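You operate a simulated robot arm through the tools that you are given. There is no shell and no other tool. Be economical: measure what you need, move in short steps, check, and stop when the job is done.

You run a simulated two-armed robot. Do the job below in one go: nothing can be reset, and whatever is moved stays where it is left.

TASK
Brush the corrosion off the copper link bar on the blue mat.
Fine: lay the bar on the mat, brush all corrosion off with the wire brush, then put the bar back where it lay; the wire brush goes back too. Set down upright: orange wire brush, copper link bar. What is to be rubbed or washed off counts as gone when no trace of it is left.

It is judged by the outcome, as a careful person would: the job done as asked, and still so three seconds after it is handed in. It fails if anything else is knocked over, pushed out of place, dropped, spilled or broken.

THE ROBOT
Two 7-joint arms with two-finger grippers on one trunk, on a base that drives. Base frame: it is fixed to the floor where the robot stands at the start and does not move with it; the origin is under the middle of the robot, x ahead of it, y to its left, z up. Units: m, degrees, N and s.
The left shoulder is at the start at [0.085, 0.216, 1.117], the right one opposite. With the tool pointing down near the work surface each hand reaches from about 0.32 to 0.82 m from the robot's upright axis, wherever it stands, measured 20 degrees to its own side. Places, roughly: copper link bar (31x5x7 cm) [0.6, 0.2, 0.9]; work mat [0.8, 0.2, 0.8]. Payload 3.18 kg a hand.
The TCP of each hand is the grasp point between the finger pads, 0.03 m short of the fingertips. In the tool frame z runs along the fingers and y along their closing line. The gripper opens to 0.144 m. The gripper's body begins 0.103 m behind the TCP.
Orientation is that of the tool frame in the base frame, as a unit quaternion [x, y, z, w]. With the fingers straight down and closing along the base's y, the tool's x points along the base's -x, its y along +y and its z along -z.

THE INTERFACE
- The arms move only by the tool drive_tool. It takes "left_deltas", "right_deltas" or both (then of equal length, played together; a hand with none holds still); each is a list of rows, each a list of 3 entries, a list of its own where there are three numbers: the opening, from 0 (shut) to 1 (fully open), then the shift along the tool's x, y, z in m, then the turn, a rotation vector about the tool's x, y, z in degrees. In form: [[hand, [tx, ty, tz], [ax, ay, az]], ...]. A call has 1 to 12 rows; each row shifts and turns the commanded pose from where the row before left it, along the tool's axes as they then stand. Rows are played at 5 a second. More than 0.05 m and 8.6 degrees between two rows, or a gripper value outside its range, and nothing of the call is played. A pose out of reach is approached as far as the arm can. The call stops where the force on the tool passes 40 N (or 10 N more than at its start, if that is more) or the arm is blocked; 0.2 s more then pass. Each finger halts on what it meets, pressing with about 37 N; the grip force reading is that of the motor and also rises with nothing between the fingers. The clock runs only during rows and for 0.2 s after the last one: add rows that do not move to give the fingers time. It gives the time, the measured TCP pose, the force on the tool (base axes), the opening and the grip force at its end, in the units of the frame above (readings bear some noise), with the torque about the TCP (base axes, N m) and any sound that the robot's microphone picked up, and new pictures: "show" is both (left out), scene, wrist or none (wrist: the cameras of the hands that moved).
- Cameras (640 x 400 px; columns grow to the right, rows downward): "scene" is now at [0.177, 0.0406, 1.3162]; the picture's right is [0.44, -0.90, 0.00], its down [-0.42, -0.21, -0.88] and it looks along [0.79, 0.39, -0.47] (base axes); focal length 215 px, centre (320, 200). "left" rides on the left gripper at [0.076, -0.016, -0.143] in its tool frame; the picture's right is [0.21, 0.98, 0.00], its down [-0.84, 0.18, -0.51] and it looks along [-0.50, 0.11, 0.86] (tool axes); focal length 218 px, centre (320, 200). "right" rides on the right gripper at [0.077, 0.016, -0.143] in its tool frame; the picture's right is [-0.21, 0.98, 0.00], its down [-0.84, -0.18, -0.51] and it looks along [-0.50, -0.11, 0.86] (tool axes); focal length 218 px, centre (320, 200). There is no depth. A picture from a camera that has moved, and an enlarged one, comes with that camera's place and axes in the base frame and with its lens.
- move_column(by): slides the trunk up (or, below 0, down) by that many m; the arms and the scene camera ride with it, the base frame stays. It gives what a move gives, with no picture.
- steer(legs): drives the robot by 1 to 6 legs, each [ahead, left, turn to the left] in m, m and degrees, along the robot's own axes; the way and the turn of a leg run together, so that a leg with both is an arc; at most 1.5 m and 180 degrees a leg. The arms and the cameras ride along, it lands a little off, and it stops where it bumps. It gives what a move gives, and a new picture of the scene camera.
- pan_tilt(pan, tilt): turns the head with the scene camera to pan (to the left, within 80 degrees either way) and tilt (down, from -29 to 69), counted from straight ahead of the robot. It gives what a move gives, and a new picture of the scene camera.
- inspect(camera, box): a new picture of the part [left, top, right, bottom] of that camera's present view, enlarged. The clock stands still meanwhile.
- job_done(): hands the job in; it is judged then, once.

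Go step by step. Nothing tells you exact positions but the pictures and the camera data: compare them with the known pose of the tool, close in by small moves and look again before you grip or let go. The budget is 120 turns and 260 pictures, counting those below and the enlarged ones. Unless the task says otherwise, let go and move clear before handing in, and close with one line.

The tools are called after "Call:" by a JSON object that holds its "name" and its "arguments". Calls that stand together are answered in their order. drive_tool: Moves the arms, as the interface text tells. Its arguments: {"type":"object","properties":{"left_deltas":{"type":"array"},"right_deltas":{"type":"array"},"show":{"type":"string","enum":["both","scene","wrist","none"]}},"required":[]} The other tools are called the same way: move_column (by) slides the trunk up or down; steer (legs) drives the base; pan_tilt (pan, tilt) turns the head that bears the scene camera; inspect (camera, box) takes an enlarged picture of a part of a camera's view; job_done () hands the job in.

At the start:

```text
t: 0.0
left_eef_pos: [0.3896, 0.5699, 1.1498]
left_orientation: [-0.019, 1.0, 0.006, -0.016]
left_contact_force: [0.3, 1.1, -0.7]
left_wrist_torque: [-0.04, 0.02, 0.0]
left_opening: 0.1441
left_grip_force: 0.0
right_eef_pos: [0.3426, 0.0194, 1.2075]
right_orientation: [0.0, 1.0, 0.001, -0.001]
right_contact_force: [-0.8, 0.0, 0.3]
right_wrist_torque: [0.0, 0.02, 0.02]
right_opening: 0.144
right_grip_force: 0.0
trunk travel left (down, up): [-0.2, 0.169]
robot x, y, heading: [0.0023, 0.002, 0.2]
head pan, tilt: [26.0, 28.0]
```

scene: 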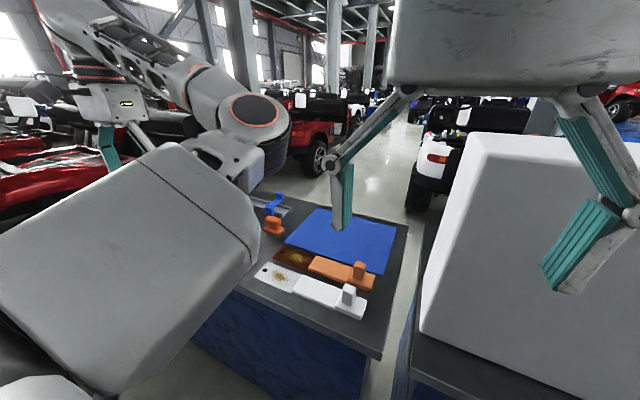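
right: 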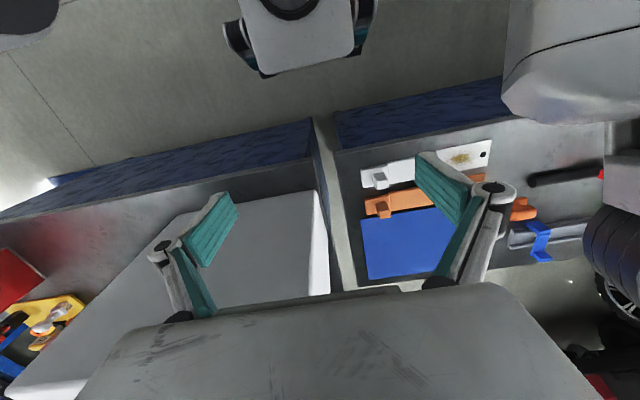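
left: 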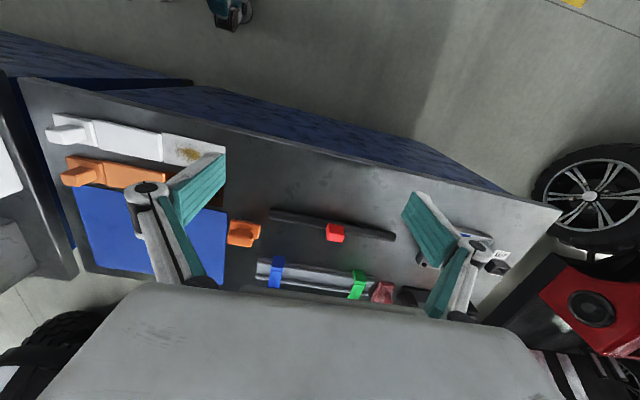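

I see a table with a blue mat, a white bar and an orange/copper bar, both with stains, and a small orange item that may be the brush. I'll enlarge the views to tell them apart.

Call:
{"name": "inspect", "arguments": {"camera": "scene", "box": [230, 180, 420, 330]}}

Call:
{"name": "inspect", "arguments": {"camera": "left", "box": [20, 90, 420, 310]}}

```text
2.67 times, centred on (325, 255) of scene
camera zoom: at [0.177, 0.0406, 1.3162], right [0.44, -0.9, 0.0], down [-0.42, -0.21, -0.88], along [0.79, 0.39, -0.47], focal length 573 px, centre (307, 53)
```

zoom: 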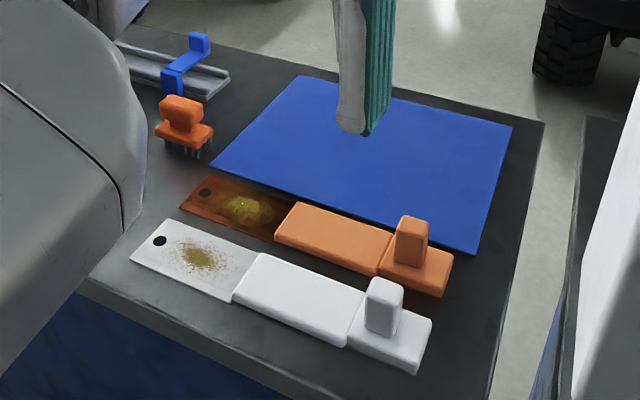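

```text
1.60 times, centred on (220, 200) of left
camera zoom: at [0.3181, 0.5481, 1.2957], right [-0.25, 0.97, 0.02], down [0.85, 0.21, 0.48], along [0.46, 0.14, -0.88], focal length 349 px, centre (480, 200)
```

zoom: 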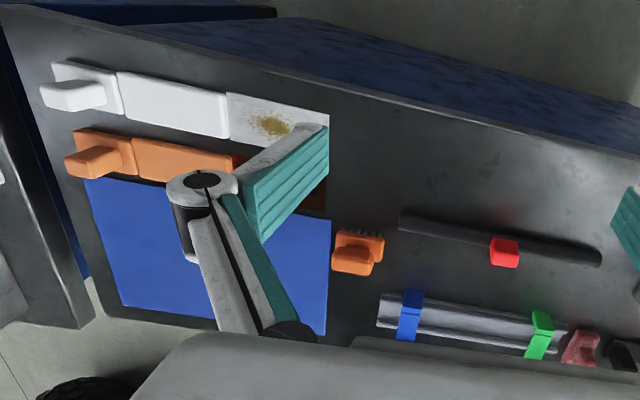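

The copper bar (orange handle, knob at its right end, corroded blade to the left) lies at about x 0.58, y 0.08–0.39, just in front of the mat, which is at z≈0.85. The wire brush stands near (0.65, 0.445). I'll bring both hands nearer, staying high.

Call:
{"name": "drive_tool", "arguments": {"left_deltas": [[1, [-0.033, -0.01, 0.01], [0, 0, 0]], [1, [-0.033, -0.01, 0.01], [0, 0, 0]], [1, [-0.033, -0.01, 0.01], [0, 0, 0]], [1, [-0.033, -0.01, 0.01], [0, 0, 0]], [1, [-0.033, -0.01, 0.01], [0, 0, 0]], [1, [-0.033, -0.01, 0.01], [0, 0, 0]]], "right_deltas": [[1, [-0.035, 0.018, 0.018], [0, 0, 0]], [1, [-0.035, 0.018, 0.018], [0, 0, 0]], [1, [-0.035, 0.018, 0.018], [0, 0, 0]], [1, [-0.035, 0.018, 0.018], [0, 0, 0]], [1, [-0.035, 0.018, 0.018], [0, 0, 0]], [1, [-0.035, 0.018, 0.018], [0, 0, 0]]]}}

```text
t: 1.6
left_eef_pos: [0.5885, 0.5171, 1.0839]
left_orientation: [-0.018, 1.0, 0.007, -0.015]
left_contact_force: [-0.1, 0.4, -0.6]
left_wrist_torque: [-0.01, -0.03, 0.0]
left_opening: 0.144
left_grip_force: 0.1
right_eef_pos: [0.5699, 0.104, 1.1597]
right_orientation: [0.022, 0.998, 0.065, 0.006]
right_contact_force: [0.6, 0.2, 0.1]
right_wrist_torque: [-0.04, 0.0, 0.01]
right_opening: 0.1442
right_grip_force: 0.0
trunk travel left (down, up): [-0.2, 0.169]
robot x, y, heading: [0.0008, -0.0016, -0.1]
head pan, tilt: [26.0, 28.0]
stopped in row 6 (right hand): the arm was blocked; the commanded pose is now the measured one
camera scene: at [0.1765, 0.0409, 1.3164], right [0.44, -0.9, 0.0], down [-0.42, -0.21, -0.88], along [0.79, 0.39, -0.47], focal length 215 px, centre (320, 200)
camera right: at [0.492, 0.1049, 1.3019], right [0.25, 0.96, 0.13], down [0.83, -0.28, 0.49], along [0.5, -0.02, -0.86], focal length 218 px, centre (320, 200)
camera left: at [0.5163, 0.4956, 1.228], right [-0.25, 0.97, 0.02], down [0.85, 0.21, 0.48], along [0.46, 0.14, -0.88], focal length 218 px, centre (320, 200)
```

scene: 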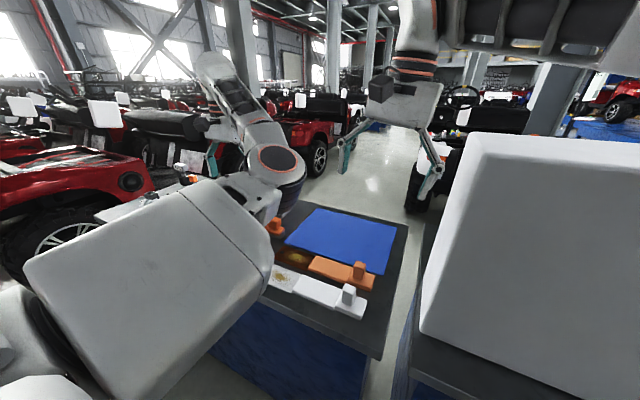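
right: 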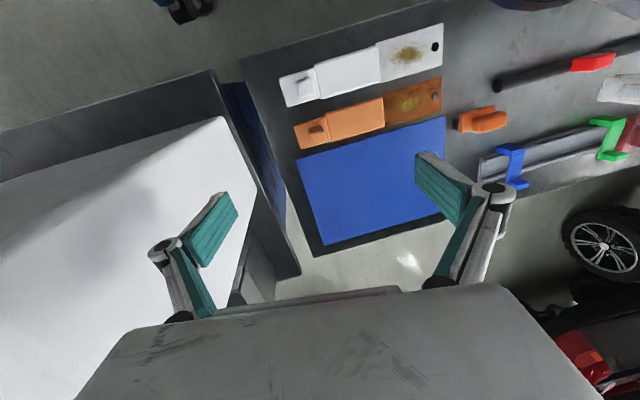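
left: 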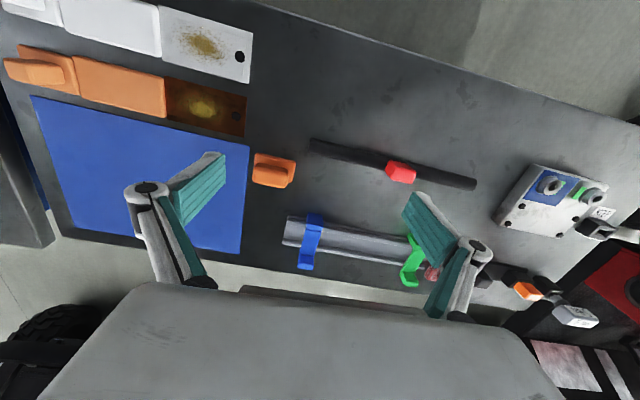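

The right arm stalled while reaching across the body, which looks like a joint limit. I'll shift the base 0.2 m to the left so both hands work closer to straight ahead.

Call:
{"name": "steer", "arguments": {"legs": [[0, 0.2, 0]]}}

```text
t: 4.0
left_eef_pos: [0.5876, 0.7154, 1.0829]
left_orientation: [-0.02, 1.0, 0.007, -0.016]
left_contact_force: [0.2, -0.8, 0.3]
left_wrist_torque: [-0.01, -0.04, 0.0]
left_opening: 0.1442
left_grip_force: 0.1
right_eef_pos: [0.5707, 0.3012, 1.1573]
right_orientation: [0.021, 0.998, 0.065, 0.005]
right_contact_force: [1.0, 0.4, -0.2]
right_wrist_torque: [-0.04, -0.02, -0.01]
right_opening: 0.1439
right_grip_force: 0.1
trunk travel left (down, up): [-0.2, 0.169]
robot x, y, heading: [-0.0022, 0.2015, 0.2]
head pan, tilt: [26.0, 28.0]
camera scene: at [0.1769, 0.2387, 1.3162], right [0.44, -0.9, 0.0], down [-0.42, -0.21, -0.88], along [0.79, 0.39, -0.47], focal length 215 px, centre (320, 200)
```

scene: 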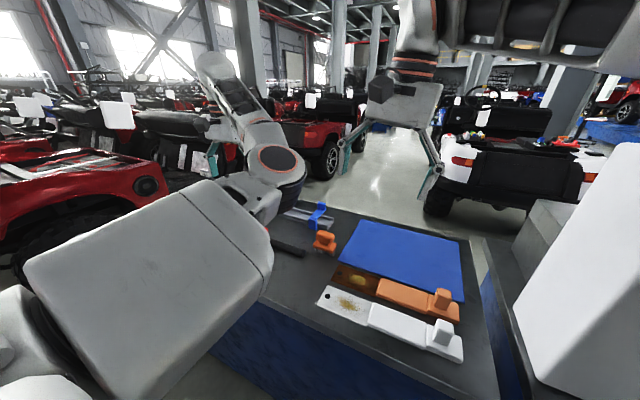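

The right arm now has more room. I'll square its orientation and turn it 90° so it closes across the bar. The left hand returns to over the brush.

Call:
{"name": "drive_tool", "arguments": {"left_deltas": [[1, [-0.005, -0.04, 0], [0, 0, 0]], [1, [-0.005, -0.04, 0], [0, 0, 0]], [1, [-0.005, -0.04, 0], [0, 0, 0]], [1, [-0.005, -0.04, 0.01], [0, 0, 0]], [1, [-0.005, -0.03, 0.02], [0, 0, 0]], [1, [-0.005, -0.02, 0.02], [0, 0, 0]], [1, [0, 0, 0], [0, 0, 0]], [1, [0, 0, 0], [0, 0, 0]], [1, [0, 0, 0], [0, 0, 0]], [1, [0, 0, 0], [0, 0, 0]], [1, [0, 0, 0], [0, 0, 0]], [1, [0, 0, 0], [0, 0, 0]]], "right_deltas": [[1, [0, -0.04, 0], [7.4, 0.7, -2.5]], [1, [0, -0.04, 0], [0, 0, -7]], [1, [0, -0.03, 0], [0, 0, -8.3]], [1, [0, 0, 0], [0, 0, -8.3]], [1, [0, 0, 0], [0, 0, -8.3]], [1, [0, 0, 0], [0, 0, -8.3]], [1, [0, 0, 0], [0, 0, -8.3]], [1, [0, 0, 0], [0, 0, -8.3]], [1, [0, 0, 0], [0, 0, -8.3]], [1, [0, 0, 0], [0, 0, -8.3]], [1, [0, 0, 0], [0, 0, -8.3]], [1, [0, 0, 0], [0, 0, -8.3]]]}}

```text
t: 4.8
left_eef_pos: [0.5778, 0.6975, 1.0762]
left_orientation: [-0.107, 0.994, 0.003, -0.022]
left_contact_force: [-0.1, 1.2, 0.1]
left_wrist_torque: [-0.05, -0.03, -0.01]
left_opening: 0.144
left_grip_force: 0.0
left hand out of reach, approached as far as the arm can: row 3, 4
right_eef_pos: [0.569, 0.2144, 1.151]
right_orientation: [-0.084, 0.996, 0.0, 0.0]
right_contact_force: [0.3, 0.7, -0.1]
right_wrist_torque: [-0.09, 0.0, 0.03]
right_opening: 0.1439
right_grip_force: 0.1
right hand out of reach, approached as far as the arm can: row 3, 4
trunk travel left (down, up): [-0.2, 0.169]
robot x, y, heading: [0.0003, 0.1968, -0.0]
head pan, tilt: [26.0, 28.0]
stopped in row 4 (left hand): the arm was blocked; the commanded pose is now the measured one
camera scene: at [0.1767, 0.2402, 1.3162], right [0.44, -0.9, 0.0], down [-0.42, -0.21, -0.88], along [0.79, 0.39, -0.47], focal length 215 px, centre (320, 200)
camera right: at [0.4897, 0.2175, 1.294], right [0.04, 1.0, 0.0], down [0.86, -0.04, 0.51], along [0.51, -0.02, -0.86], focal length 218 px, centre (320, 200)
camera left: at [0.5116, 0.6653, 1.2201], right [-0.41, 0.91, 0.02], down [0.81, 0.35, 0.48], along [0.43, 0.21, -0.88], focal length 218 px, centre (320, 200)
```

scene: 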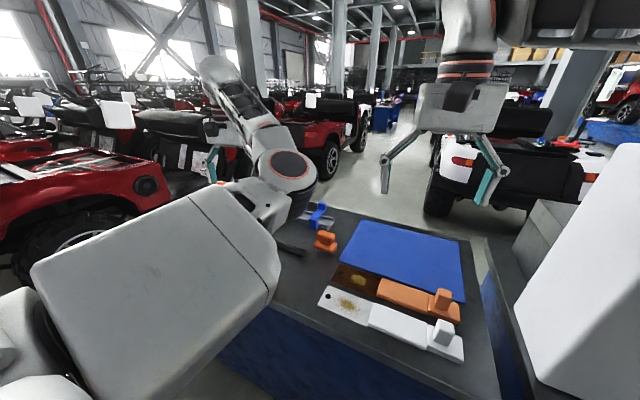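
right: 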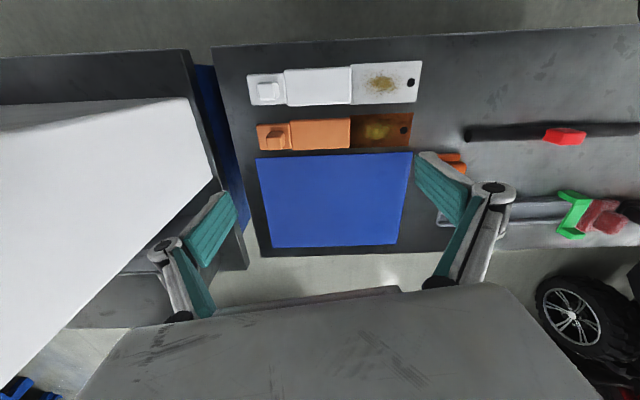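
left: 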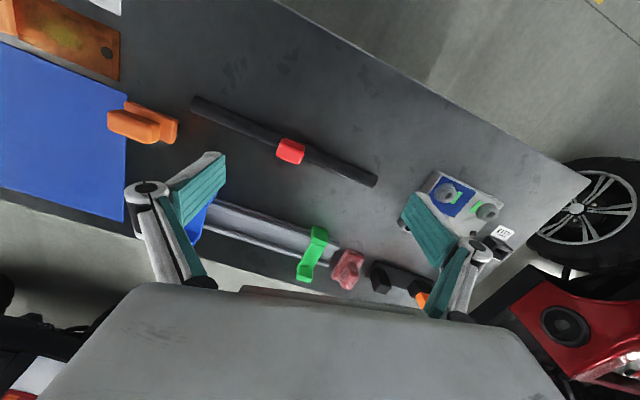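

Both arms report limits, so I'll probe them separately with small moves. Left goes first, inward and lower.

Call:
{"name": "drive_tool", "arguments": {"left_deltas": [[1, [0, -0.02, 0.02], [0, 0, 0]], [1, [0, -0.02, 0.02], [0, 0, 0]], [1, [0, -0.02, 0.02], [0, 0, 0]]], "show": "none"}}

Call:
{"name": "drive_tool", "arguments": {"right_deltas": [[1, [0, 0, 0.02], [0, 0, -4]], [1, [0, 0, 0.02], [0, 0, -4]], [1, [0, 0, 0.02], [0, 0, -4]]], "show": "none"}}

```text
t: 5.8
left_eef_pos: [0.5701, 0.6865, 1.014]
left_orientation: [-0.159, 0.987, -0.001, -0.023]
left_contact_force: [0.4, 0.4, -0.2]
left_wrist_torque: [-0.01, -0.02, 0.01]
left_opening: 0.144
left_grip_force: 0.0
right_eef_pos: [0.5684, 0.2129, 1.1511]
right_orientation: [-0.082, 0.997, 0.001, 0.0]
right_contact_force: [-0.7, -0.2, -0.5]
right_wrist_torque: [0.01, -0.02, -0.02]
right_opening: 0.1439
right_grip_force: 0.1
trunk travel left (down, up): [-0.2, 0.169]
robot x, y, heading: [-0.0015, 0.1992, 0.2]
head pan, tilt: [26.0, 28.0]
stopped in row 3 (left hand): the arm was blocked; the commanded pose is now the measured one
```

```text
t: 6.6
left_eef_pos: [0.5711, 0.6857, 1.0129]
left_orientation: [-0.159, 0.987, -0.002, -0.021]
left_contact_force: [0.0, -0.1, 0.0]
left_wrist_torque: [0.02, 0.01, 0.02]
left_opening: 0.1443
left_grip_force: 0.2
right_eef_pos: [0.5678, 0.2123, 1.1324]
right_orientation: [-0.117, 0.993, 0.002, 0.002]
right_contact_force: [-0.2, 0.1, -0.5]
right_wrist_torque: [-0.01, -0.02, 0.0]
right_opening: 0.1441
right_grip_force: 0.1
right hand out of reach, approached as far as the arm can: row 1, 2, 3
trunk travel left (down, up): [-0.2, 0.169]
robot x, y, heading: [-0.0004, 0.1954, 0.1]
head pan, tilt: [26.0, 28.0]
```

The wrists seem limited in the directions I tried: left resists positive yaw and right resists negative yaw. I'll try the opposite turn on the right hand.

Call:
{"name": "drive_tool", "arguments": {"right_deltas": [[1, [0, 0, 0], [0, 0, 8]], [1, [0, 0, 0], [0, 0, 8]], [1, [0, 0, 0], [0, 0, 8]], [1, [0, 0, 0], [0, 0, 8]], [1, [0, 0, 0], [0, 0, 8]], [1, [0, 0, 0], [0, 0, 8]]], "show": "none"}}

Call:
{"name": "drive_tool", "arguments": {"left_deltas": [[1, [0, 0, 0], [0, 0, -8]], [1, [0, 0, 0], [0, 0, -8]], [1, [0, 0, 0], [0, 0, -8]], [1, [0, 0, 0], [0, 0, -8]]], "show": "none"}}

```text
t: 8.0
left_eef_pos: [0.5712, 0.6865, 1.013]
left_orientation: [-0.158, 0.987, -0.002, -0.022]
left_contact_force: [0.6, 0.5, 0.3]
left_wrist_torque: [0.0, -0.01, 0.03]
left_opening: 0.1439
left_grip_force: 0.1
right_eef_pos: [0.5669, 0.213, 1.131]
right_orientation: [0.281, 0.96, 0.002, 0.0]
right_contact_force: [-0.1, 0.0, -0.5]
right_wrist_torque: [0.0, 0.02, -0.02]
right_opening: 0.144
right_grip_force: 0.1
trunk travel left (down, up): [-0.2, 0.169]
robot x, y, heading: [0.0004, 0.1977, 0.2]
head pan, tilt: [26.0, 28.0]
```

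```text
t: 9.0
left_eef_pos: [0.5723, 0.6849, 1.0124]
left_orientation: [-0.426, 0.905, 0.003, -0.02]
left_contact_force: [0.6, 0.2, 0.0]
left_wrist_torque: [-0.01, -0.02, -0.03]
left_opening: 0.1439
left_grip_force: 0.0
right_eef_pos: [0.5678, 0.2135, 1.1305]
right_orientation: [0.279, 0.96, 0.002, 0.001]
right_contact_force: [-0.3, 0.6, 0.2]
right_wrist_torque: [0.0, 0.02, 0.02]
right_opening: 0.1442
right_grip_force: 0.1
trunk travel left (down, up): [-0.2, 0.169]
robot x, y, heading: [-0.0019, 0.1966, 0.1]
head pan, tilt: [26.0, 28.0]
```

Confirmed: those turns go freely. I'll finish the 90° turns, so both hands close along base x, then bring the left hand in over the brush.

Call:
{"name": "drive_tool", "arguments": {"left_deltas": [[1, [0, 0, 0], [0, 0, -8]], [1, [0, 0, 0], [0, 0, -8]], [1, [0, 0, 0], [0, 0, -8]], [1, [0, 0, 0], [0, 0, -8]], [1, [0, 0, 0], [0, 0, -7.6]], [1, [0.035, -0.01, 0], [0, 0, 0]], [1, [0.035, -0.01, 0], [0, 0, 0]], [1, [0.035, -0.01, 0], [0, 0, 0]], [1, [0.035, -0.01, 0], [0, 0, 0]]], "right_deltas": [[1, [0, 0, 0], [0, 0, 8.2]], [1, [0, 0, 0], [0, 0, 8.2]], [1, [0, 0, 0], [0, 0, 8.2]], [1, [0, 0, 0], [0, 0, 8.2]], [1, [0, 0, 0], [0, 0, 8.2]], [1, [0, 0, 0], [0, 0, 8.2]], [1, [0, 0, 0], [0, 0, 8.2]], [1, [0, 0, 0], [0, 0, 0]], [1, [0, 0, 0], [0, 0, 0]]]}}

```text
t: 10.8
left_eef_pos: [0.5646, 0.6885, 1.0159]
left_orientation: [0.753, -0.657, -0.015, 0.016]
left_contact_force: [0.0, 0.1, -1.1]
left_wrist_torque: [0.05, 0.0, 0.0]
left_opening: 0.1439
left_grip_force: 0.0
left hand out of reach, approached as far as the arm can: row 7, 8
right_eef_pos: [0.5676, 0.2133, 1.1318]
right_orientation: [0.707, 0.708, 0.0, -0.001]
right_contact_force: [-0.2, 0.4, 0.0]
right_wrist_torque: [-0.04, -0.02, 0.01]
right_opening: 0.1439
right_grip_force: 0.0
trunk travel left (down, up): [-0.2, 0.169]
robot x, y, heading: [0.0014, 0.1968, -0.1]
head pan, tilt: [26.0, 28.0]
stopped in row 8 (left hand): the arm was blocked; the commanded pose is now the measured one
camera scene: at [0.1769, 0.2391, 1.3162], right [0.44, -0.9, 0.0], down [-0.42, -0.21, -0.88], along [0.79, 0.39, -0.47], focal length 215 px, centre (320, 200)
camera right: at [0.5829, 0.289, 1.2743], right [0.98, -0.21, 0.0], down [-0.18, -0.84, 0.51], along [-0.1, -0.49, -0.86], focal length 218 px, centre (320, 200)
camera left: at [0.5968, 0.6174, 1.1571], right [-0.94, -0.34, 0.04], down [-0.27, 0.81, 0.52], along [-0.21, 0.47, -0.86], focal length 218 px, centre (320, 200)
```

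scene: 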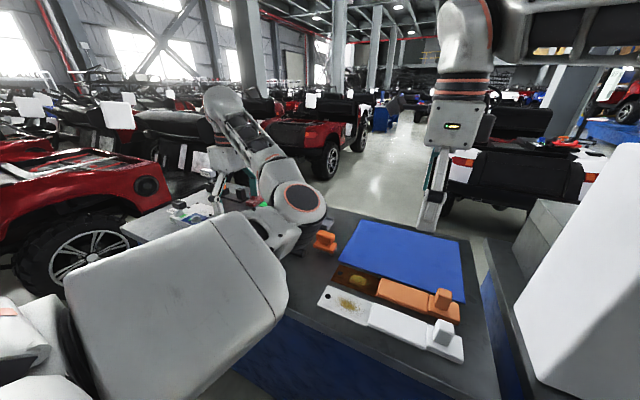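
right: 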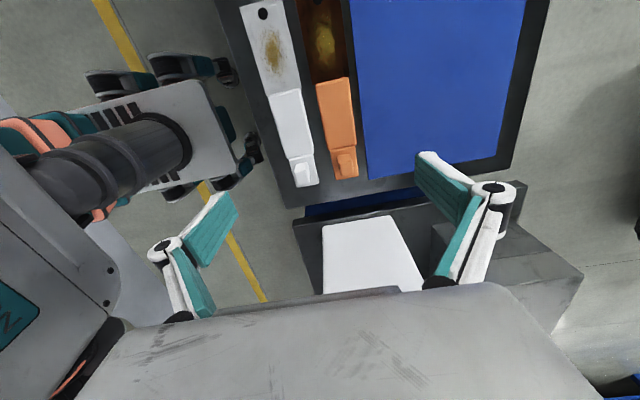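
left: 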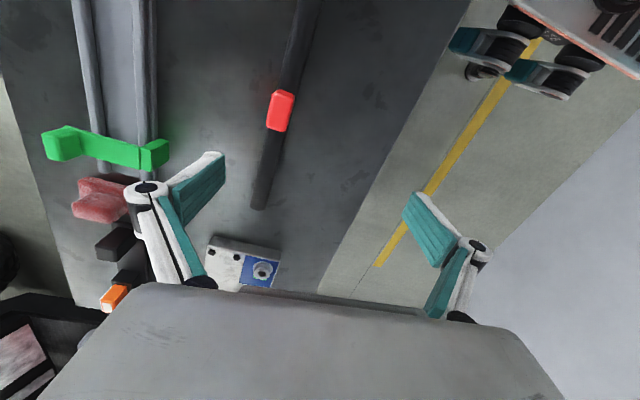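

The left arm still stalls going inward with no force at the tool, so it is a joint limit or a link touching something. I'll turn the head to see the left arm's posture.

Call:
{"name": "pan_tilt", "arguments": {"pan": 65, "tilt": 35}}

Call:
{"name": "pan_tilt", "arguments": {"pan": -50, "tilt": 25}}

```text
t: 11.8
left_eef_pos: [0.564, 0.69, 1.0161]
left_orientation: [0.754, -0.657, -0.013, 0.016]
left_contact_force: [-0.4, 0.5, -1.0]
left_wrist_torque: [-0.04, -0.01, -0.02]
left_opening: 0.144
left_grip_force: 0.1
right_eef_pos: [0.5674, 0.2126, 1.1311]
right_orientation: [0.707, 0.707, 0.002, 0.0]
right_contact_force: [0.3, 0.8, 0.3]
right_wrist_torque: [0.05, -0.03, 0.0]
right_opening: 0.1441
right_grip_force: 0.0
trunk travel left (down, up): [-0.2, 0.169]
robot x, y, heading: [0.0029, 0.1958, 0.6]
head pan, tilt: [65.0, 35.0]
camera scene: at [0.1321, 0.2784, 1.3053], right [0.91, -0.42, 0.0], down [-0.24, -0.52, -0.82], along [0.34, 0.74, -0.57], focal length 215 px, centre (320, 200)
```

scene: 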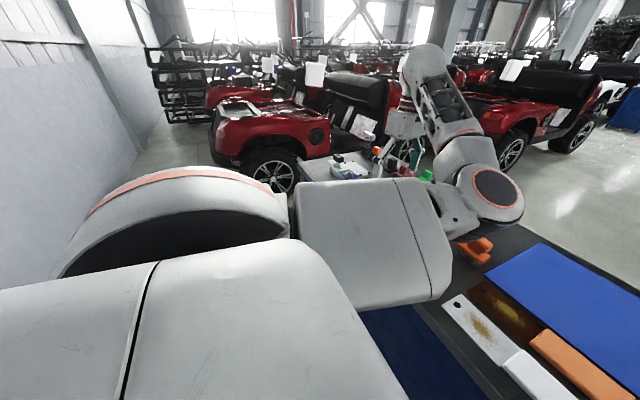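

```text
t: 13.7
left_eef_pos: [0.5646, 0.6883, 1.016]
left_orientation: [0.754, -0.657, -0.014, 0.016]
left_contact_force: [0.4, -0.4, 0.9]
left_wrist_torque: [-0.01, 0.01, 0.01]
left_opening: 0.1441
left_grip_force: 0.0
right_eef_pos: [0.5681, 0.2127, 1.1324]
right_orientation: [0.707, 0.707, 0.002, -0.001]
right_contact_force: [-0.1, 0.2, 0.1]
right_wrist_torque: [0.02, 0.01, 0.01]
right_opening: 0.1439
right_grip_force: 0.1
trunk travel left (down, up): [-0.2, 0.169]
robot x, y, heading: [0.0025, 0.1981, 0.1]
head pan, tilt: [-50.0, 25.0]
camera scene: at [0.1545, 0.1282, 1.3211], right [-0.76, -0.65, 0.0], down [-0.27, 0.32, -0.91], along [0.58, -0.69, -0.42], focal length 215 px, centre (320, 200)
```

scene: 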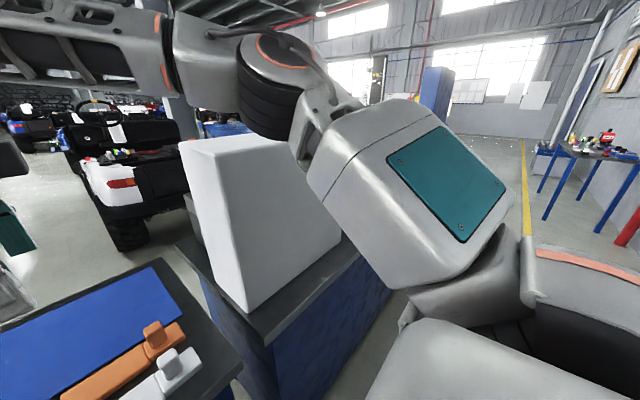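

The left elbow sits inward, which explains its limit, so I'll use the right arm for the whole job. First I'll centre it over the bar's handle (x≈0.59, y≈0.225) and come down to look.

Call:
{"name": "pan_tilt", "arguments": {"pan": 20, "tilt": 45}}

Call:
{"name": "drive_tool", "arguments": {"right_deltas": [[0.5, [0.006, 0.01, 0.045], [0, 0, 0]], [0.5, [0.006, 0.01, 0.045], [0, 0, 0]], [0.5, [0, 0, 0.045], [0, 0, 0]], [0.5, [0, 0, 0], [0, 0, 0]]]}}

```text
t: 15.2
left_eef_pos: [0.5651, 0.6898, 1.0158]
left_orientation: [0.755, -0.656, -0.014, 0.016]
left_contact_force: [0.0, -0.8, -0.3]
left_wrist_torque: [-0.04, 0.0, 0.01]
left_opening: 0.144
left_grip_force: 0.0
right_eef_pos: [0.5685, 0.213, 1.1304]
right_orientation: [0.707, 0.707, 0.002, -0.001]
right_contact_force: [0.3, 0.6, 0.3]
right_wrist_torque: [-0.01, 0.02, 0.0]
right_opening: 0.1439
right_grip_force: 0.1
trunk travel left (down, up): [-0.2, 0.169]
robot x, y, heading: [0.0022, 0.1984, 0.2]
head pan, tilt: [20.0, 45.0]
camera scene: at [0.1714, 0.2265, 1.2905], right [0.34, -0.94, 0.0], down [-0.66, -0.24, -0.71], along [0.66, 0.24, -0.71], focal length 215 px, centre (320, 200)
```

scene: 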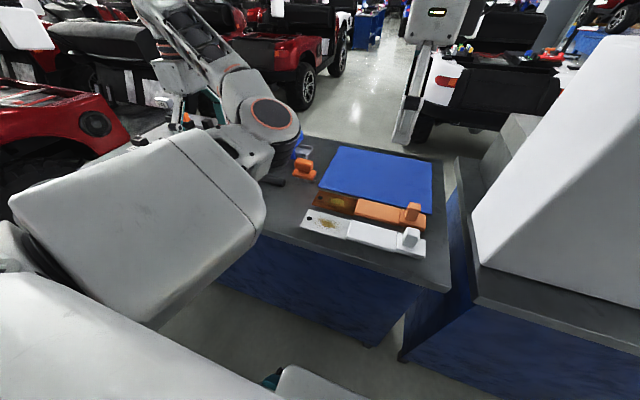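

```text
t: 16.1
left_eef_pos: [0.5647, 0.689, 1.0168]
left_orientation: [0.754, -0.656, -0.013, 0.016]
left_contact_force: [-0.2, -0.9, -0.1]
left_wrist_torque: [0.0, -0.03, -0.01]
left_opening: 0.144
left_grip_force: 0.0
right_eef_pos: [0.5894, 0.2241, 0.996]
right_orientation: [0.708, 0.707, 0.003, 0.0]
right_contact_force: [-0.1, -1.4, -0.2]
right_wrist_torque: [0.02, -0.01, 0.02]
right_opening: 0.0719
right_grip_force: 0.1
trunk travel left (down, up): [-0.2, 0.169]
robot x, y, heading: [0.0029, 0.1984, 0.4]
head pan, tilt: [20.0, 45.0]
camera scene: at [0.1706, 0.2267, 1.2908], right [0.34, -0.94, 0.0], down [-0.66, -0.24, -0.71], along [0.66, 0.24, -0.71], focal length 215 px, centre (320, 200)
camera right: at [0.6049, 0.3007, 1.1389], right [0.98, -0.21, 0.0], down [-0.18, -0.84, 0.5], along [-0.1, -0.49, -0.86], focal length 218 px, centre (320, 200)
```

scene: 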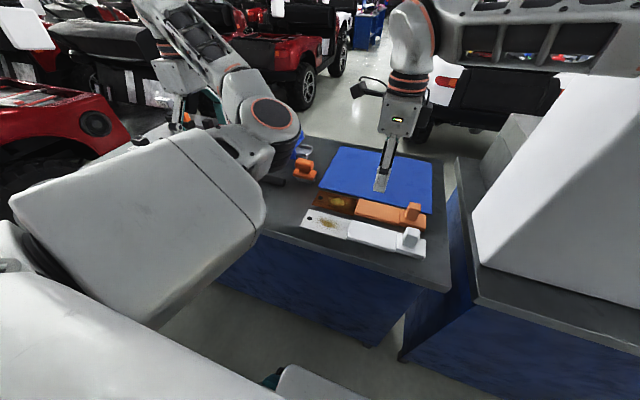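
right: 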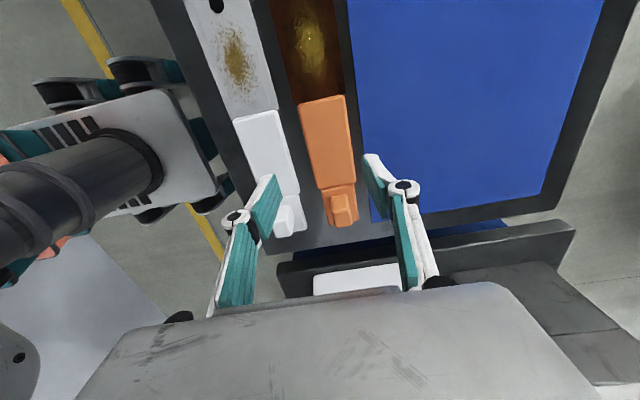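

The handle centre is about 1.5 cm further in +x, at roughly (0.604, 0.22), so I'll shift and descend part way.

Call:
{"name": "drive_tool", "arguments": {"right_deltas": [[0.5, [0.004, 0.015, 0], [0, 0, 0]], [0.5, [0, 0, 0.035], [0, 0, 0]], [0.5, [0, 0, 0.035], [0, 0, 0]], [0.5, [0, 0, 0], [0, 0, 0]]], "show": "wrist"}}

```text
t: 17.1
left_eef_pos: [0.564, 0.6892, 1.0187]
left_orientation: [0.754, -0.657, -0.014, 0.016]
left_contact_force: [0.5, 0.6, 1.0]
left_wrist_torque: [0.04, 0.0, 0.0]
left_opening: 0.1438
left_grip_force: 0.0
right_eef_pos: [0.6035, 0.2299, 0.9268]
right_orientation: [0.707, 0.707, 0.002, -0.001]
right_contact_force: [-0.1, 0.0, 0.3]
right_wrist_torque: [0.01, 0.0, 0.03]
right_opening: 0.0722
right_grip_force: 0.0
trunk travel left (down, up): [-0.2, 0.169]
robot x, y, heading: [-0.0019, 0.2008, 0.2]
head pan, tilt: [20.0, 45.0]
camera right: at [0.6177, 0.3058, 1.069], right [0.98, -0.21, 0.0], down [-0.18, -0.84, 0.5], along [-0.1, -0.49, -0.86], focal length 218 px, centre (320, 200)
```

right: 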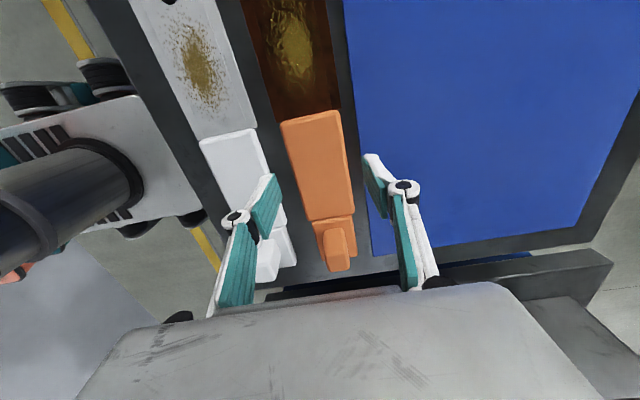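

Alignment is good. I'll nudge +3 mm in x, narrow the opening slightly to clear the white bar, and descend to handle level.

Call:
{"name": "drive_tool", "arguments": {"right_deltas": [[0.45, [0, 0.003, 0], [0, 0, 0]], [0.45, [0, 0, 0.02], [0, 0, 0]], [0.45, [0, 0, 0.015], [0, 0, 0]], [0.45, [0, 0, 0.005], [0, 0, 0]], [0.45, [0, 0, 0], [0, 0, 0]]]}}

Call:
{"name": "inspect", "arguments": {"camera": "scene", "box": [280, 120, 470, 290]}}

```text
t: 18.4
left_eef_pos: [0.5655, 0.6891, 1.0162]
left_orientation: [0.754, -0.656, -0.014, 0.015]
left_contact_force: [-0.8, -0.4, -0.2]
left_wrist_torque: [0.02, 0.01, 0.02]
left_opening: 0.1442
left_grip_force: 0.1
right_eef_pos: [0.6049, 0.2287, 0.8873]
right_orientation: [0.708, 0.707, 0.001, 0.0]
right_contact_force: [0.2, -0.1, 0.6]
right_wrist_torque: [0.01, 0.04, 0.04]
right_opening: 0.0649
right_grip_force: 0.0
trunk travel left (down, up): [-0.2, 0.169]
robot x, y, heading: [0.0016, 0.1964, 0.2]
head pan, tilt: [20.0, 45.0]
camera scene: at [0.1713, 0.2266, 1.2905], right [0.34, -0.94, 0.0], down [-0.66, -0.24, -0.71], along [0.66, 0.24, -0.71], focal length 215 px, centre (320, 200)
camera right: at [0.6211, 0.3053, 1.0297], right [0.98, -0.21, 0.0], down [-0.18, -0.84, 0.5], along [-0.1, -0.49, -0.86], focal length 218 px, centre (320, 200)
```

scene: 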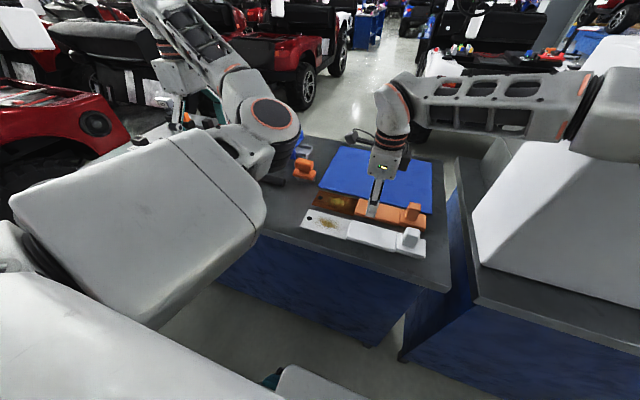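
right: 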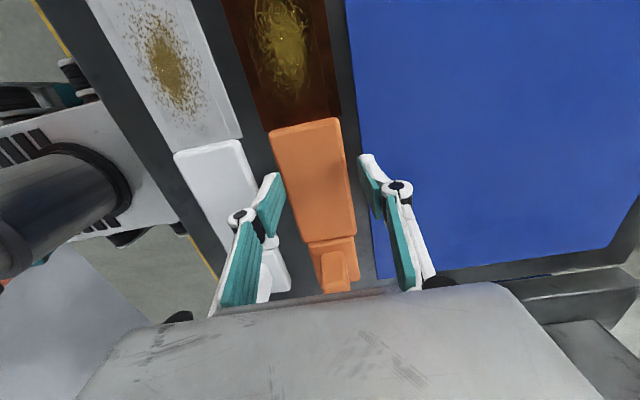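

```text
2.35 times, centred on (375, 205) of scene
camera zoom: at [0.1713, 0.2266, 1.2905], right [0.34, -0.94, 0.0], down [-0.66, -0.24, -0.71], along [0.66, 0.24, -0.71], focal length 505 px, centre (191, 188)
```

zoom: 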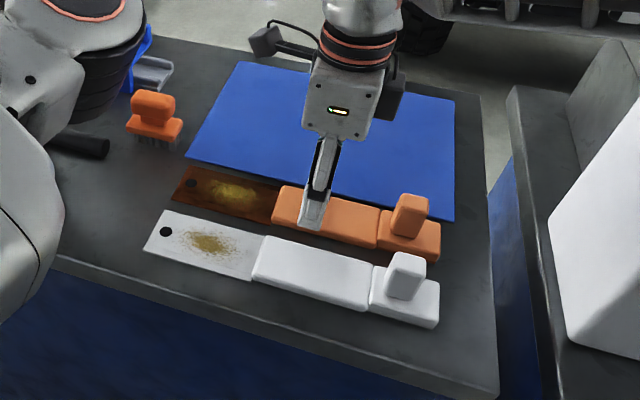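

The fingers straddle the handle cleanly, so I'll close now.

Call:
{"name": "drive_tool", "arguments": {"right_deltas": [[0.4, [0, 0, 0.003], [0, 0, 0]], [0.35, [0, 0, 0], [0, 0, 0]], [0.2, [0, 0, 0], [0, 0, 0]], [0.1, [0, 0, 0], [0, 0, 0]], [0.1, [0, 0, 0], [0, 0, 0]]], "show": "wrist"}}

```text
t: 19.6
left_eef_pos: [0.5649, 0.69, 1.0157]
left_orientation: [0.755, -0.656, -0.014, 0.016]
left_contact_force: [-0.4, 0.5, -0.1]
left_wrist_torque: [0.04, -0.01, -0.03]
left_opening: 0.1436
left_grip_force: 0.1
right_eef_pos: [0.6059, 0.2278, 0.8838]
right_orientation: [0.707, 0.707, 0.001, -0.001]
right_contact_force: [0.3, 0.4, -0.4]
right_wrist_torque: [0.0, -0.01, 0.02]
right_opening: 0.0142
right_grip_force: 0.1
trunk travel left (down, up): [-0.2, 0.169]
robot x, y, heading: [0.0004, 0.1995, 0.3]
head pan, tilt: [20.0, 45.0]
camera right: at [0.6213, 0.3052, 1.0265], right [0.98, -0.21, 0.0], down [-0.18, -0.84, 0.5], along [-0.1, -0.49, -0.86], focal length 218 px, centre (320, 200)
```

right: 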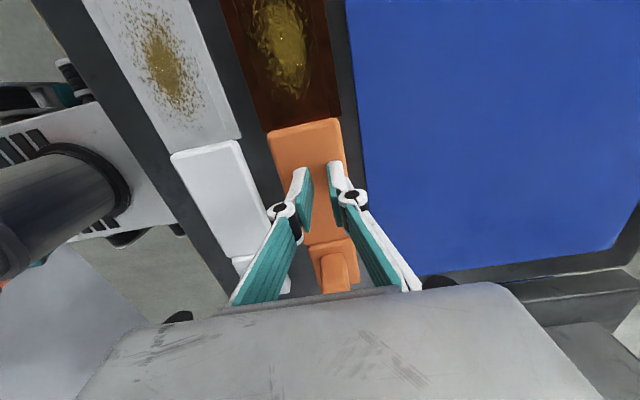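

The fingers closed above the handle, so the table is lower than I took it to be: handle top ≈0.826, table ≈0.80. I'll reopen, shift -4 mm in x and go down further.

Call:
{"name": "drive_tool", "arguments": {"right_deltas": [[0.56, [0, -0.004, 0], [0, 0, 0]], [0.56, [0, 0, 0], [0, 0, 0]], [0.56, [0, 0, 0.015], [0, 0, 0]], [0.56, [0, 0, 0.013], [0, 0, 0]], [0.56, [0, 0, 0], [0, 0, 0]]], "show": "wrist"}}

```text
t: 20.8
left_eef_pos: [0.5642, 0.6898, 1.0182]
left_orientation: [0.755, -0.656, -0.014, 0.015]
left_contact_force: [-0.7, -0.4, -0.3]
left_wrist_torque: [0.02, -0.02, -0.02]
left_opening: 0.1444
left_grip_force: 0.1
right_eef_pos: [0.6041, 0.2283, 0.861]
right_orientation: [0.708, 0.706, 0.005, 0.002]
right_contact_force: [8.9, 0.5, 35.3]
right_wrist_torque: [-0.1, -0.64, -0.2]
right_opening: 0.1099
right_grip_force: 17.7
trunk travel left (down, up): [-0.2, 0.169]
robot x, y, heading: [0.0024, 0.1984, 0.2]
head pan, tilt: [20.0, 45.0]
camera right: at [0.6183, 0.3044, 1.0036], right [0.98, -0.21, 0.01], down [-0.19, -0.85, 0.5], along [-0.1, -0.49, -0.87], focal length 218 px, centre (320, 200)
```

right: 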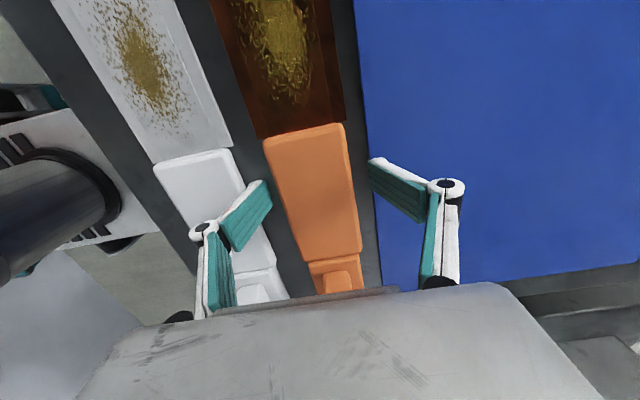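

The hand met about 35 N and the fingers were spread, so something is touching. I'll back straight up and look.

Call:
{"name": "drive_tool", "arguments": {"right_deltas": [[0.56, [0, 0, -0.02], [0, 0, 0]], [0.56, [0, 0, -0.02], [0, 0, 0]], [0.56, [0, 0, 0], [0, 0, 0]], [0.56, [0, 0, 0], [0, 0, 0]]]}}

Call:
{"name": "inspect", "arguments": {"camera": "scene", "box": [280, 120, 470, 290]}}

```text
t: 21.8
left_eef_pos: [0.5645, 0.6903, 1.0163]
left_orientation: [0.754, -0.656, -0.013, 0.016]
left_contact_force: [0.3, -0.2, 0.7]
left_wrist_torque: [0.05, -0.01, 0.02]
left_opening: 0.144
left_grip_force: 0.0
right_eef_pos: [0.6026, 0.2283, 0.8946]
right_orientation: [0.707, 0.707, 0.001, -0.001]
right_contact_force: [0.2, 0.6, 0.1]
right_wrist_torque: [-0.01, 0.01, 0.02]
right_opening: 0.0804
right_grip_force: 0.0
trunk travel left (down, up): [-0.2, 0.169]
robot x, y, heading: [0.0007, 0.1979, 0.3]
head pan, tilt: [20.0, 45.0]
camera scene: at [0.1712, 0.2265, 1.2905], right [0.34, -0.94, 0.0], down [-0.66, -0.24, -0.71], along [0.66, 0.24, -0.71], focal length 215 px, centre (320, 200)
camera right: at [0.6174, 0.3032, 1.0381], right [0.98, -0.21, 0.0], down [-0.18, -0.84, 0.51], along [-0.1, -0.49, -0.86], focal length 218 px, centre (320, 200)
```

scene: 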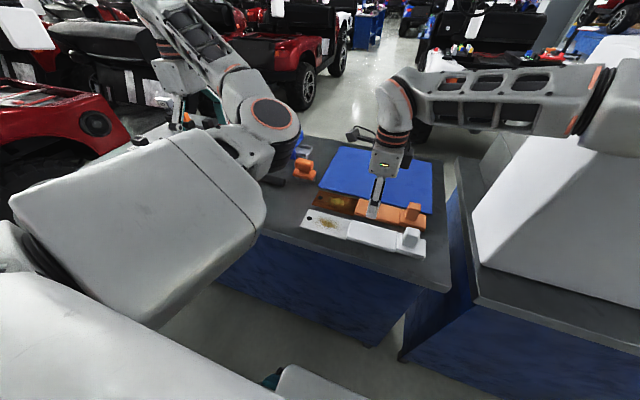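
right: 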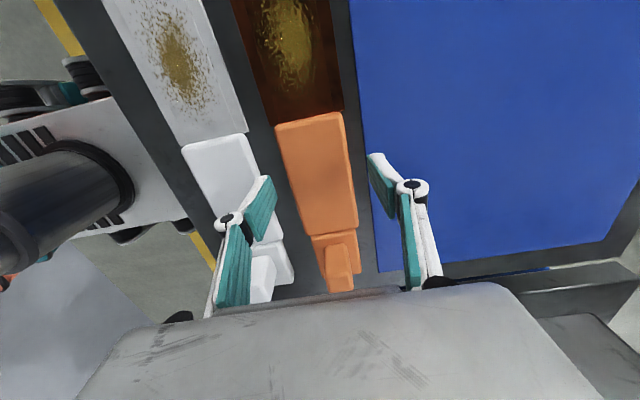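

```text
2.35 times, centred on (375, 205) of scene
camera zoom: at [0.1712, 0.2265, 1.2905], right [0.34, -0.94, 0.0], down [-0.66, -0.24, -0.71], along [0.66, 0.24, -0.71], focal length 505 px, centre (191, 188)
```

zoom: 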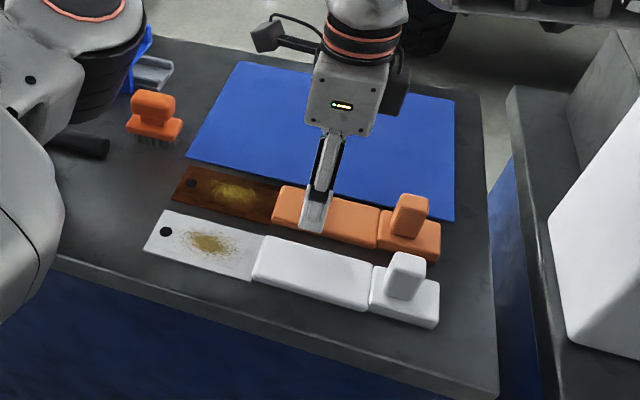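

Nothing moved. Re-triangulating gives a tabletop at z≈0.83 and handle top at ≈0.853, so the fingertips simply touched the table. I'll go to TCP z≈0.867, stop above the table and grip.

Call:
{"name": "drive_tool", "arguments": {"right_deltas": [[0.53, [0, 0, 0.014], [0, 0, 0]], [0.53, [0, 0, 0.013], [0, 0, 0]], [0.53, [0, 0, 0], [0, 0, 0]]], "show": "wrist"}}

```text
t: 22.6
left_eef_pos: [0.5646, 0.6898, 1.0178]
left_orientation: [0.754, -0.657, -0.014, 0.015]
left_contact_force: [-0.7, 0.0, -0.1]
left_wrist_torque: [0.02, 0.0, 0.0]
left_opening: 0.1438
left_grip_force: 0.1
right_eef_pos: [0.6028, 0.2289, 0.871]
right_orientation: [0.707, 0.707, 0.003, 0.0]
right_contact_force: [1.7, -0.8, 10.0]
right_wrist_torque: [-0.06, -0.53, -0.02]
right_opening: 0.0793
right_grip_force: 2.1
trunk travel left (down, up): [-0.2, 0.169]
robot x, y, heading: [0.002, 0.1971, 0.3]
head pan, tilt: [20.0, 45.0]
camera right: at [0.617, 0.3043, 1.0138], right [0.98, -0.21, 0.0], down [-0.18, -0.84, 0.5], along [-0.1, -0.49, -0.86], focal length 218 px, centre (320, 200)
```

right: 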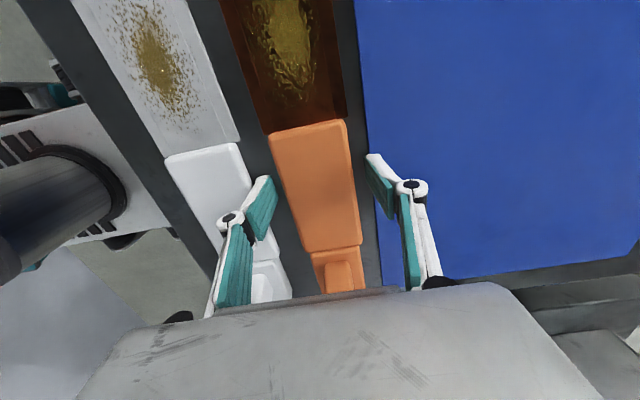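

The +x finger just touches the mat edge at about 10 N. I'll lift 4 mm and close on the handle.

Call:
{"name": "drive_tool", "arguments": {"right_deltas": [[0.53, [0, 0, -0.004], [0, 0, 0]], [0.45, [0, 0, 0], [0, 0, 0]], [0.35, [0, 0, 0], [0, 0, 0]], [0.3, [0, 0, 0], [0, 0, 0]], [0.3, [0, 0, 0], [0, 0, 0]]], "show": "wrist"}}

```text
t: 23.8
left_eef_pos: [0.5643, 0.6888, 1.0168]
left_orientation: [0.754, -0.656, -0.014, 0.016]
left_contact_force: [0.0, -0.3, 0.2]
left_wrist_torque: [0.0, 0.02, -0.01]
left_opening: 0.1441
left_grip_force: 0.0
right_eef_pos: [0.6018, 0.2286, 0.8741]
right_orientation: [0.707, 0.707, 0.003, 0.0]
right_contact_force: [-0.5, 1.0, 8.0]
right_wrist_torque: [-0.06, 0.06, 0.01]
right_opening: 0.043
right_grip_force: 0.1
trunk travel left (down, up): [-0.2, 0.169]
robot x, y, heading: [-0.0016, 0.1966, 0.1]
head pan, tilt: [20.0, 45.0]
camera right: at [0.6171, 0.3048, 1.0165], right [0.98, -0.21, 0.0], down [-0.18, -0.84, 0.5], along [-0.1, -0.49, -0.86], focal length 218 px, centre (320, 200)
```

right: 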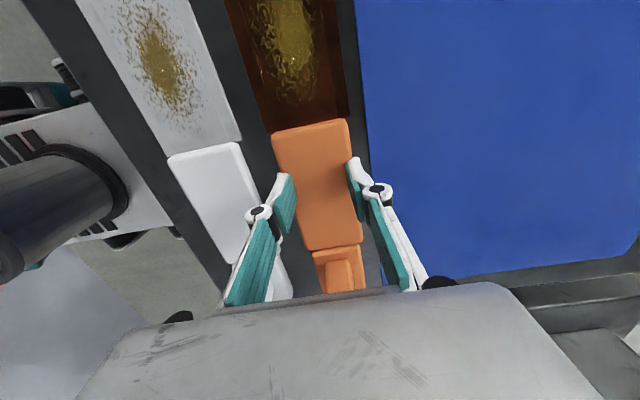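

The fingertips appear to be resting on the handle top, so my height and width picture isn't consistent. I'll zoom in from the scene camera.

Call:
{"name": "inspect", "arguments": {"camera": "scene", "box": [335, 165, 435, 250]}}

Call:
{"name": "inspect", "arguments": {"camera": "right", "box": [220, 100, 440, 300]}}

```text
4.71 times, centred on (385, 208) of scene
camera zoom: at [0.1708, 0.2266, 1.2907], right [0.34, -0.94, 0.0], down [-0.66, -0.24, -0.71], along [0.66, 0.24, -0.71], focal length 1011 px, centre (14, 165)
```

zoom: 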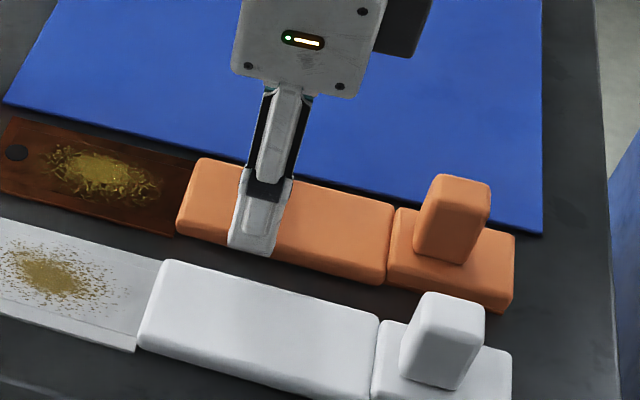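

```text
2.00 times, centred on (330, 200) of right
camera zoom: at [0.6171, 0.3048, 1.0165], right [0.98, -0.21, 0.0], down [-0.18, -0.84, 0.5], along [-0.1, -0.49, -0.86], focal length 436 px, centre (300, 200)
```

zoom: 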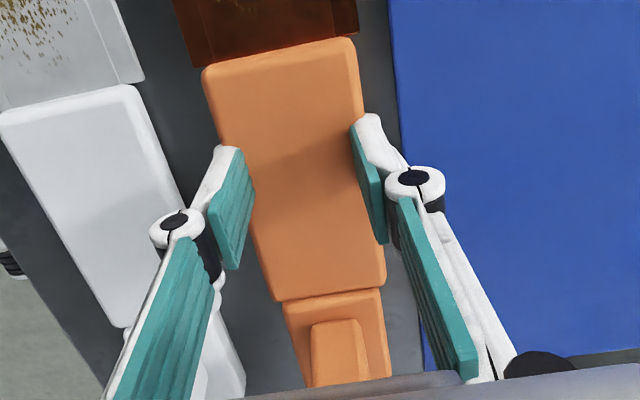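

By both cameras the handle is centred under the gripper (x≈0.573–0.631), with its top near 0.845. I'll lift, open wider, nudge +4 mm in x and descend slowly while watching force and torque.

Call:
{"name": "drive_tool", "arguments": {"right_deltas": [[0.3, [0, 0, -0.015], [0, 0, 0]], [0.62, [0, 0.004, 0], [0, 0, 0]], [0.62, [0, 0, 0], [0, 0, 0]], [0.62, [0, 0, 0.01], [0, 0, 0]], [0.62, [0, 0, 0.004], [0, 0, 0]]], "show": "none"}}

Call:
{"name": "drive_tool", "arguments": {"right_deltas": [[0.62, [0, 0, 0.004], [0, 0, 0]], [0.62, [0, 0, 0], [0, 0, 0]]], "show": "none"}}

```text
t: 24.9
left_eef_pos: [0.5641, 0.6894, 1.0163]
left_orientation: [0.754, -0.656, -0.014, 0.015]
left_contact_force: [0.2, -0.4, -0.2]
left_wrist_torque: [0.01, -0.03, 0.0]
left_opening: 0.1441
left_grip_force: 0.0
right_eef_pos: [0.6075, 0.2297, 0.873]
right_orientation: [0.707, 0.707, 0.002, 0.0]
right_contact_force: [0.6, -0.3, 0.2]
right_wrist_torque: [-0.04, 0.02, 0.03]
right_opening: 0.0893
right_grip_force: 0.0
trunk travel left (down, up): [-0.2, 0.169]
robot x, y, heading: [-0.0025, 0.1975, -0.1]
head pan, tilt: [20.0, 45.0]
```

```text
t: 25.6
left_eef_pos: [0.5647, 0.6898, 1.017]
left_orientation: [0.754, -0.657, -0.014, 0.016]
left_contact_force: [0.3, -0.3, 0.1]
left_wrist_torque: [-0.02, 0.02, 0.05]
left_opening: 0.144
left_grip_force: 0.1
right_eef_pos: [0.6064, 0.2295, 0.8704]
right_orientation: [0.707, 0.707, 0.002, 0.0]
right_contact_force: [0.1, -0.3, 2.0]
right_wrist_torque: [-0.08, -0.04, -0.02]
right_opening: 0.0895
right_grip_force: 0.2
trunk travel left (down, up): [-0.2, 0.169]
robot x, y, heading: [-0.0002, 0.1923, -0.1]
head pan, tilt: [20.0, 45.0]
```

Call:
{"name": "inspect", "arguments": {"camera": "right", "box": [220, 100, 440, 300]}}

Call:
{"name": "inspect", "arguments": {"camera": "scene", "box": [335, 165, 435, 250]}}

```text
2.00 times, centred on (330, 200) of right
camera zoom: at [0.6216, 0.305, 1.013], right [0.98, -0.21, 0.0], down [-0.18, -0.84, 0.5], along [-0.1, -0.49, -0.86], focal length 436 px, centre (300, 200)
```

zoom: 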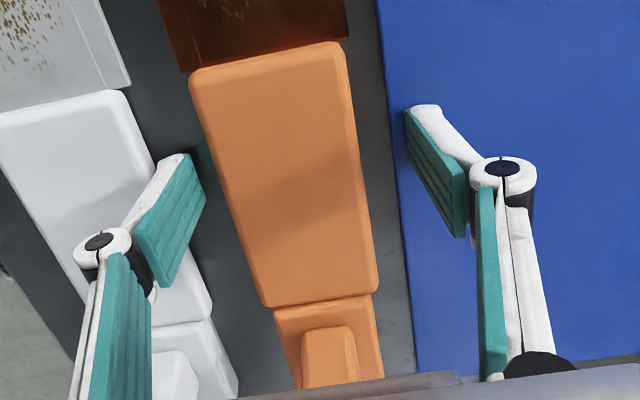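

```text
4.71 times, centred on (385, 208) of scene
camera zoom: at [0.1712, 0.2266, 1.2906], right [0.34, -0.94, 0.0], down [-0.66, -0.24, -0.71], along [0.66, 0.24, -0.71], focal length 1011 px, centre (14, 165)
```

zoom: 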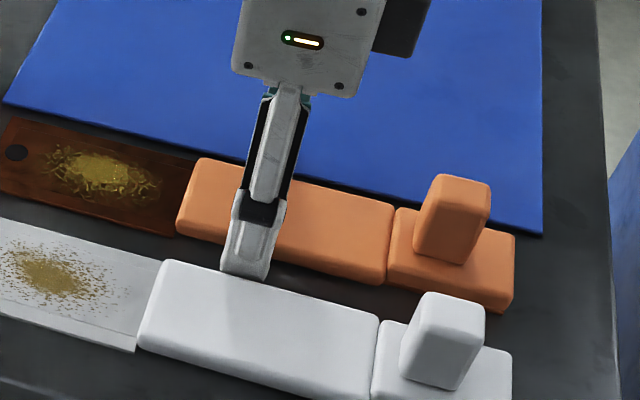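

Both fingers now straddle the handle, at table and mat level. I'll recentre -3 mm and close without lifting.

Call:
{"name": "drive_tool", "arguments": {"right_deltas": [[0.55, [0, -0.004, 0], [0, 0, 0]], [0.48, [0, 0, 0.001], [0, 0, 0]], [0.42, [0, 0, 0], [0, 0, 0]], [0.36, [0, 0, 0], [0, 0, 0]], [0.3, [0, 0, 0], [0, 0, 0]], [0.3, [0, 0, 0], [0, 0, 0]]], "show": "none"}}

Call:
{"name": "inspect", "arguments": {"camera": "right", "box": [220, 100, 440, 300]}}

```text
t: 26.9
left_eef_pos: [0.5639, 0.6894, 1.0175]
left_orientation: [0.754, -0.657, -0.012, 0.015]
left_contact_force: [0.3, 0.2, 0.4]
left_wrist_torque: [-0.02, 0.01, 0.0]
left_opening: 0.1438
left_grip_force: 0.1
right_eef_pos: [0.5997, 0.2288, 0.8699]
right_orientation: [0.707, 0.707, 0.002, 0.0]
right_contact_force: [-1.1, -3.1, 20.5]
right_wrist_torque: [0.01, 0.59, 0.04]
right_opening: 0.0478
right_grip_force: 36.7
trunk travel left (down, up): [-0.2, 0.169]
robot x, y, heading: [-0.0004, 0.2019, 0.2]
head pan, tilt: [20.0, 45.0]
```

```text
2.00 times, centred on (330, 200) of right
camera zoom: at [0.6157, 0.305, 1.0126], right [0.98, -0.21, 0.0], down [-0.18, -0.84, 0.5], along [-0.1, -0.49, -0.86], focal length 436 px, centre (300, 200)
```

zoom: 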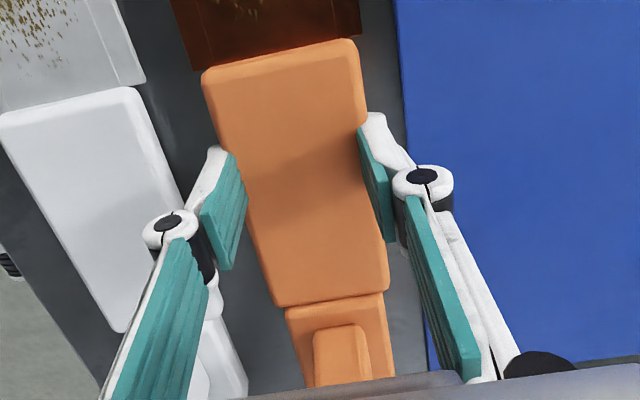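

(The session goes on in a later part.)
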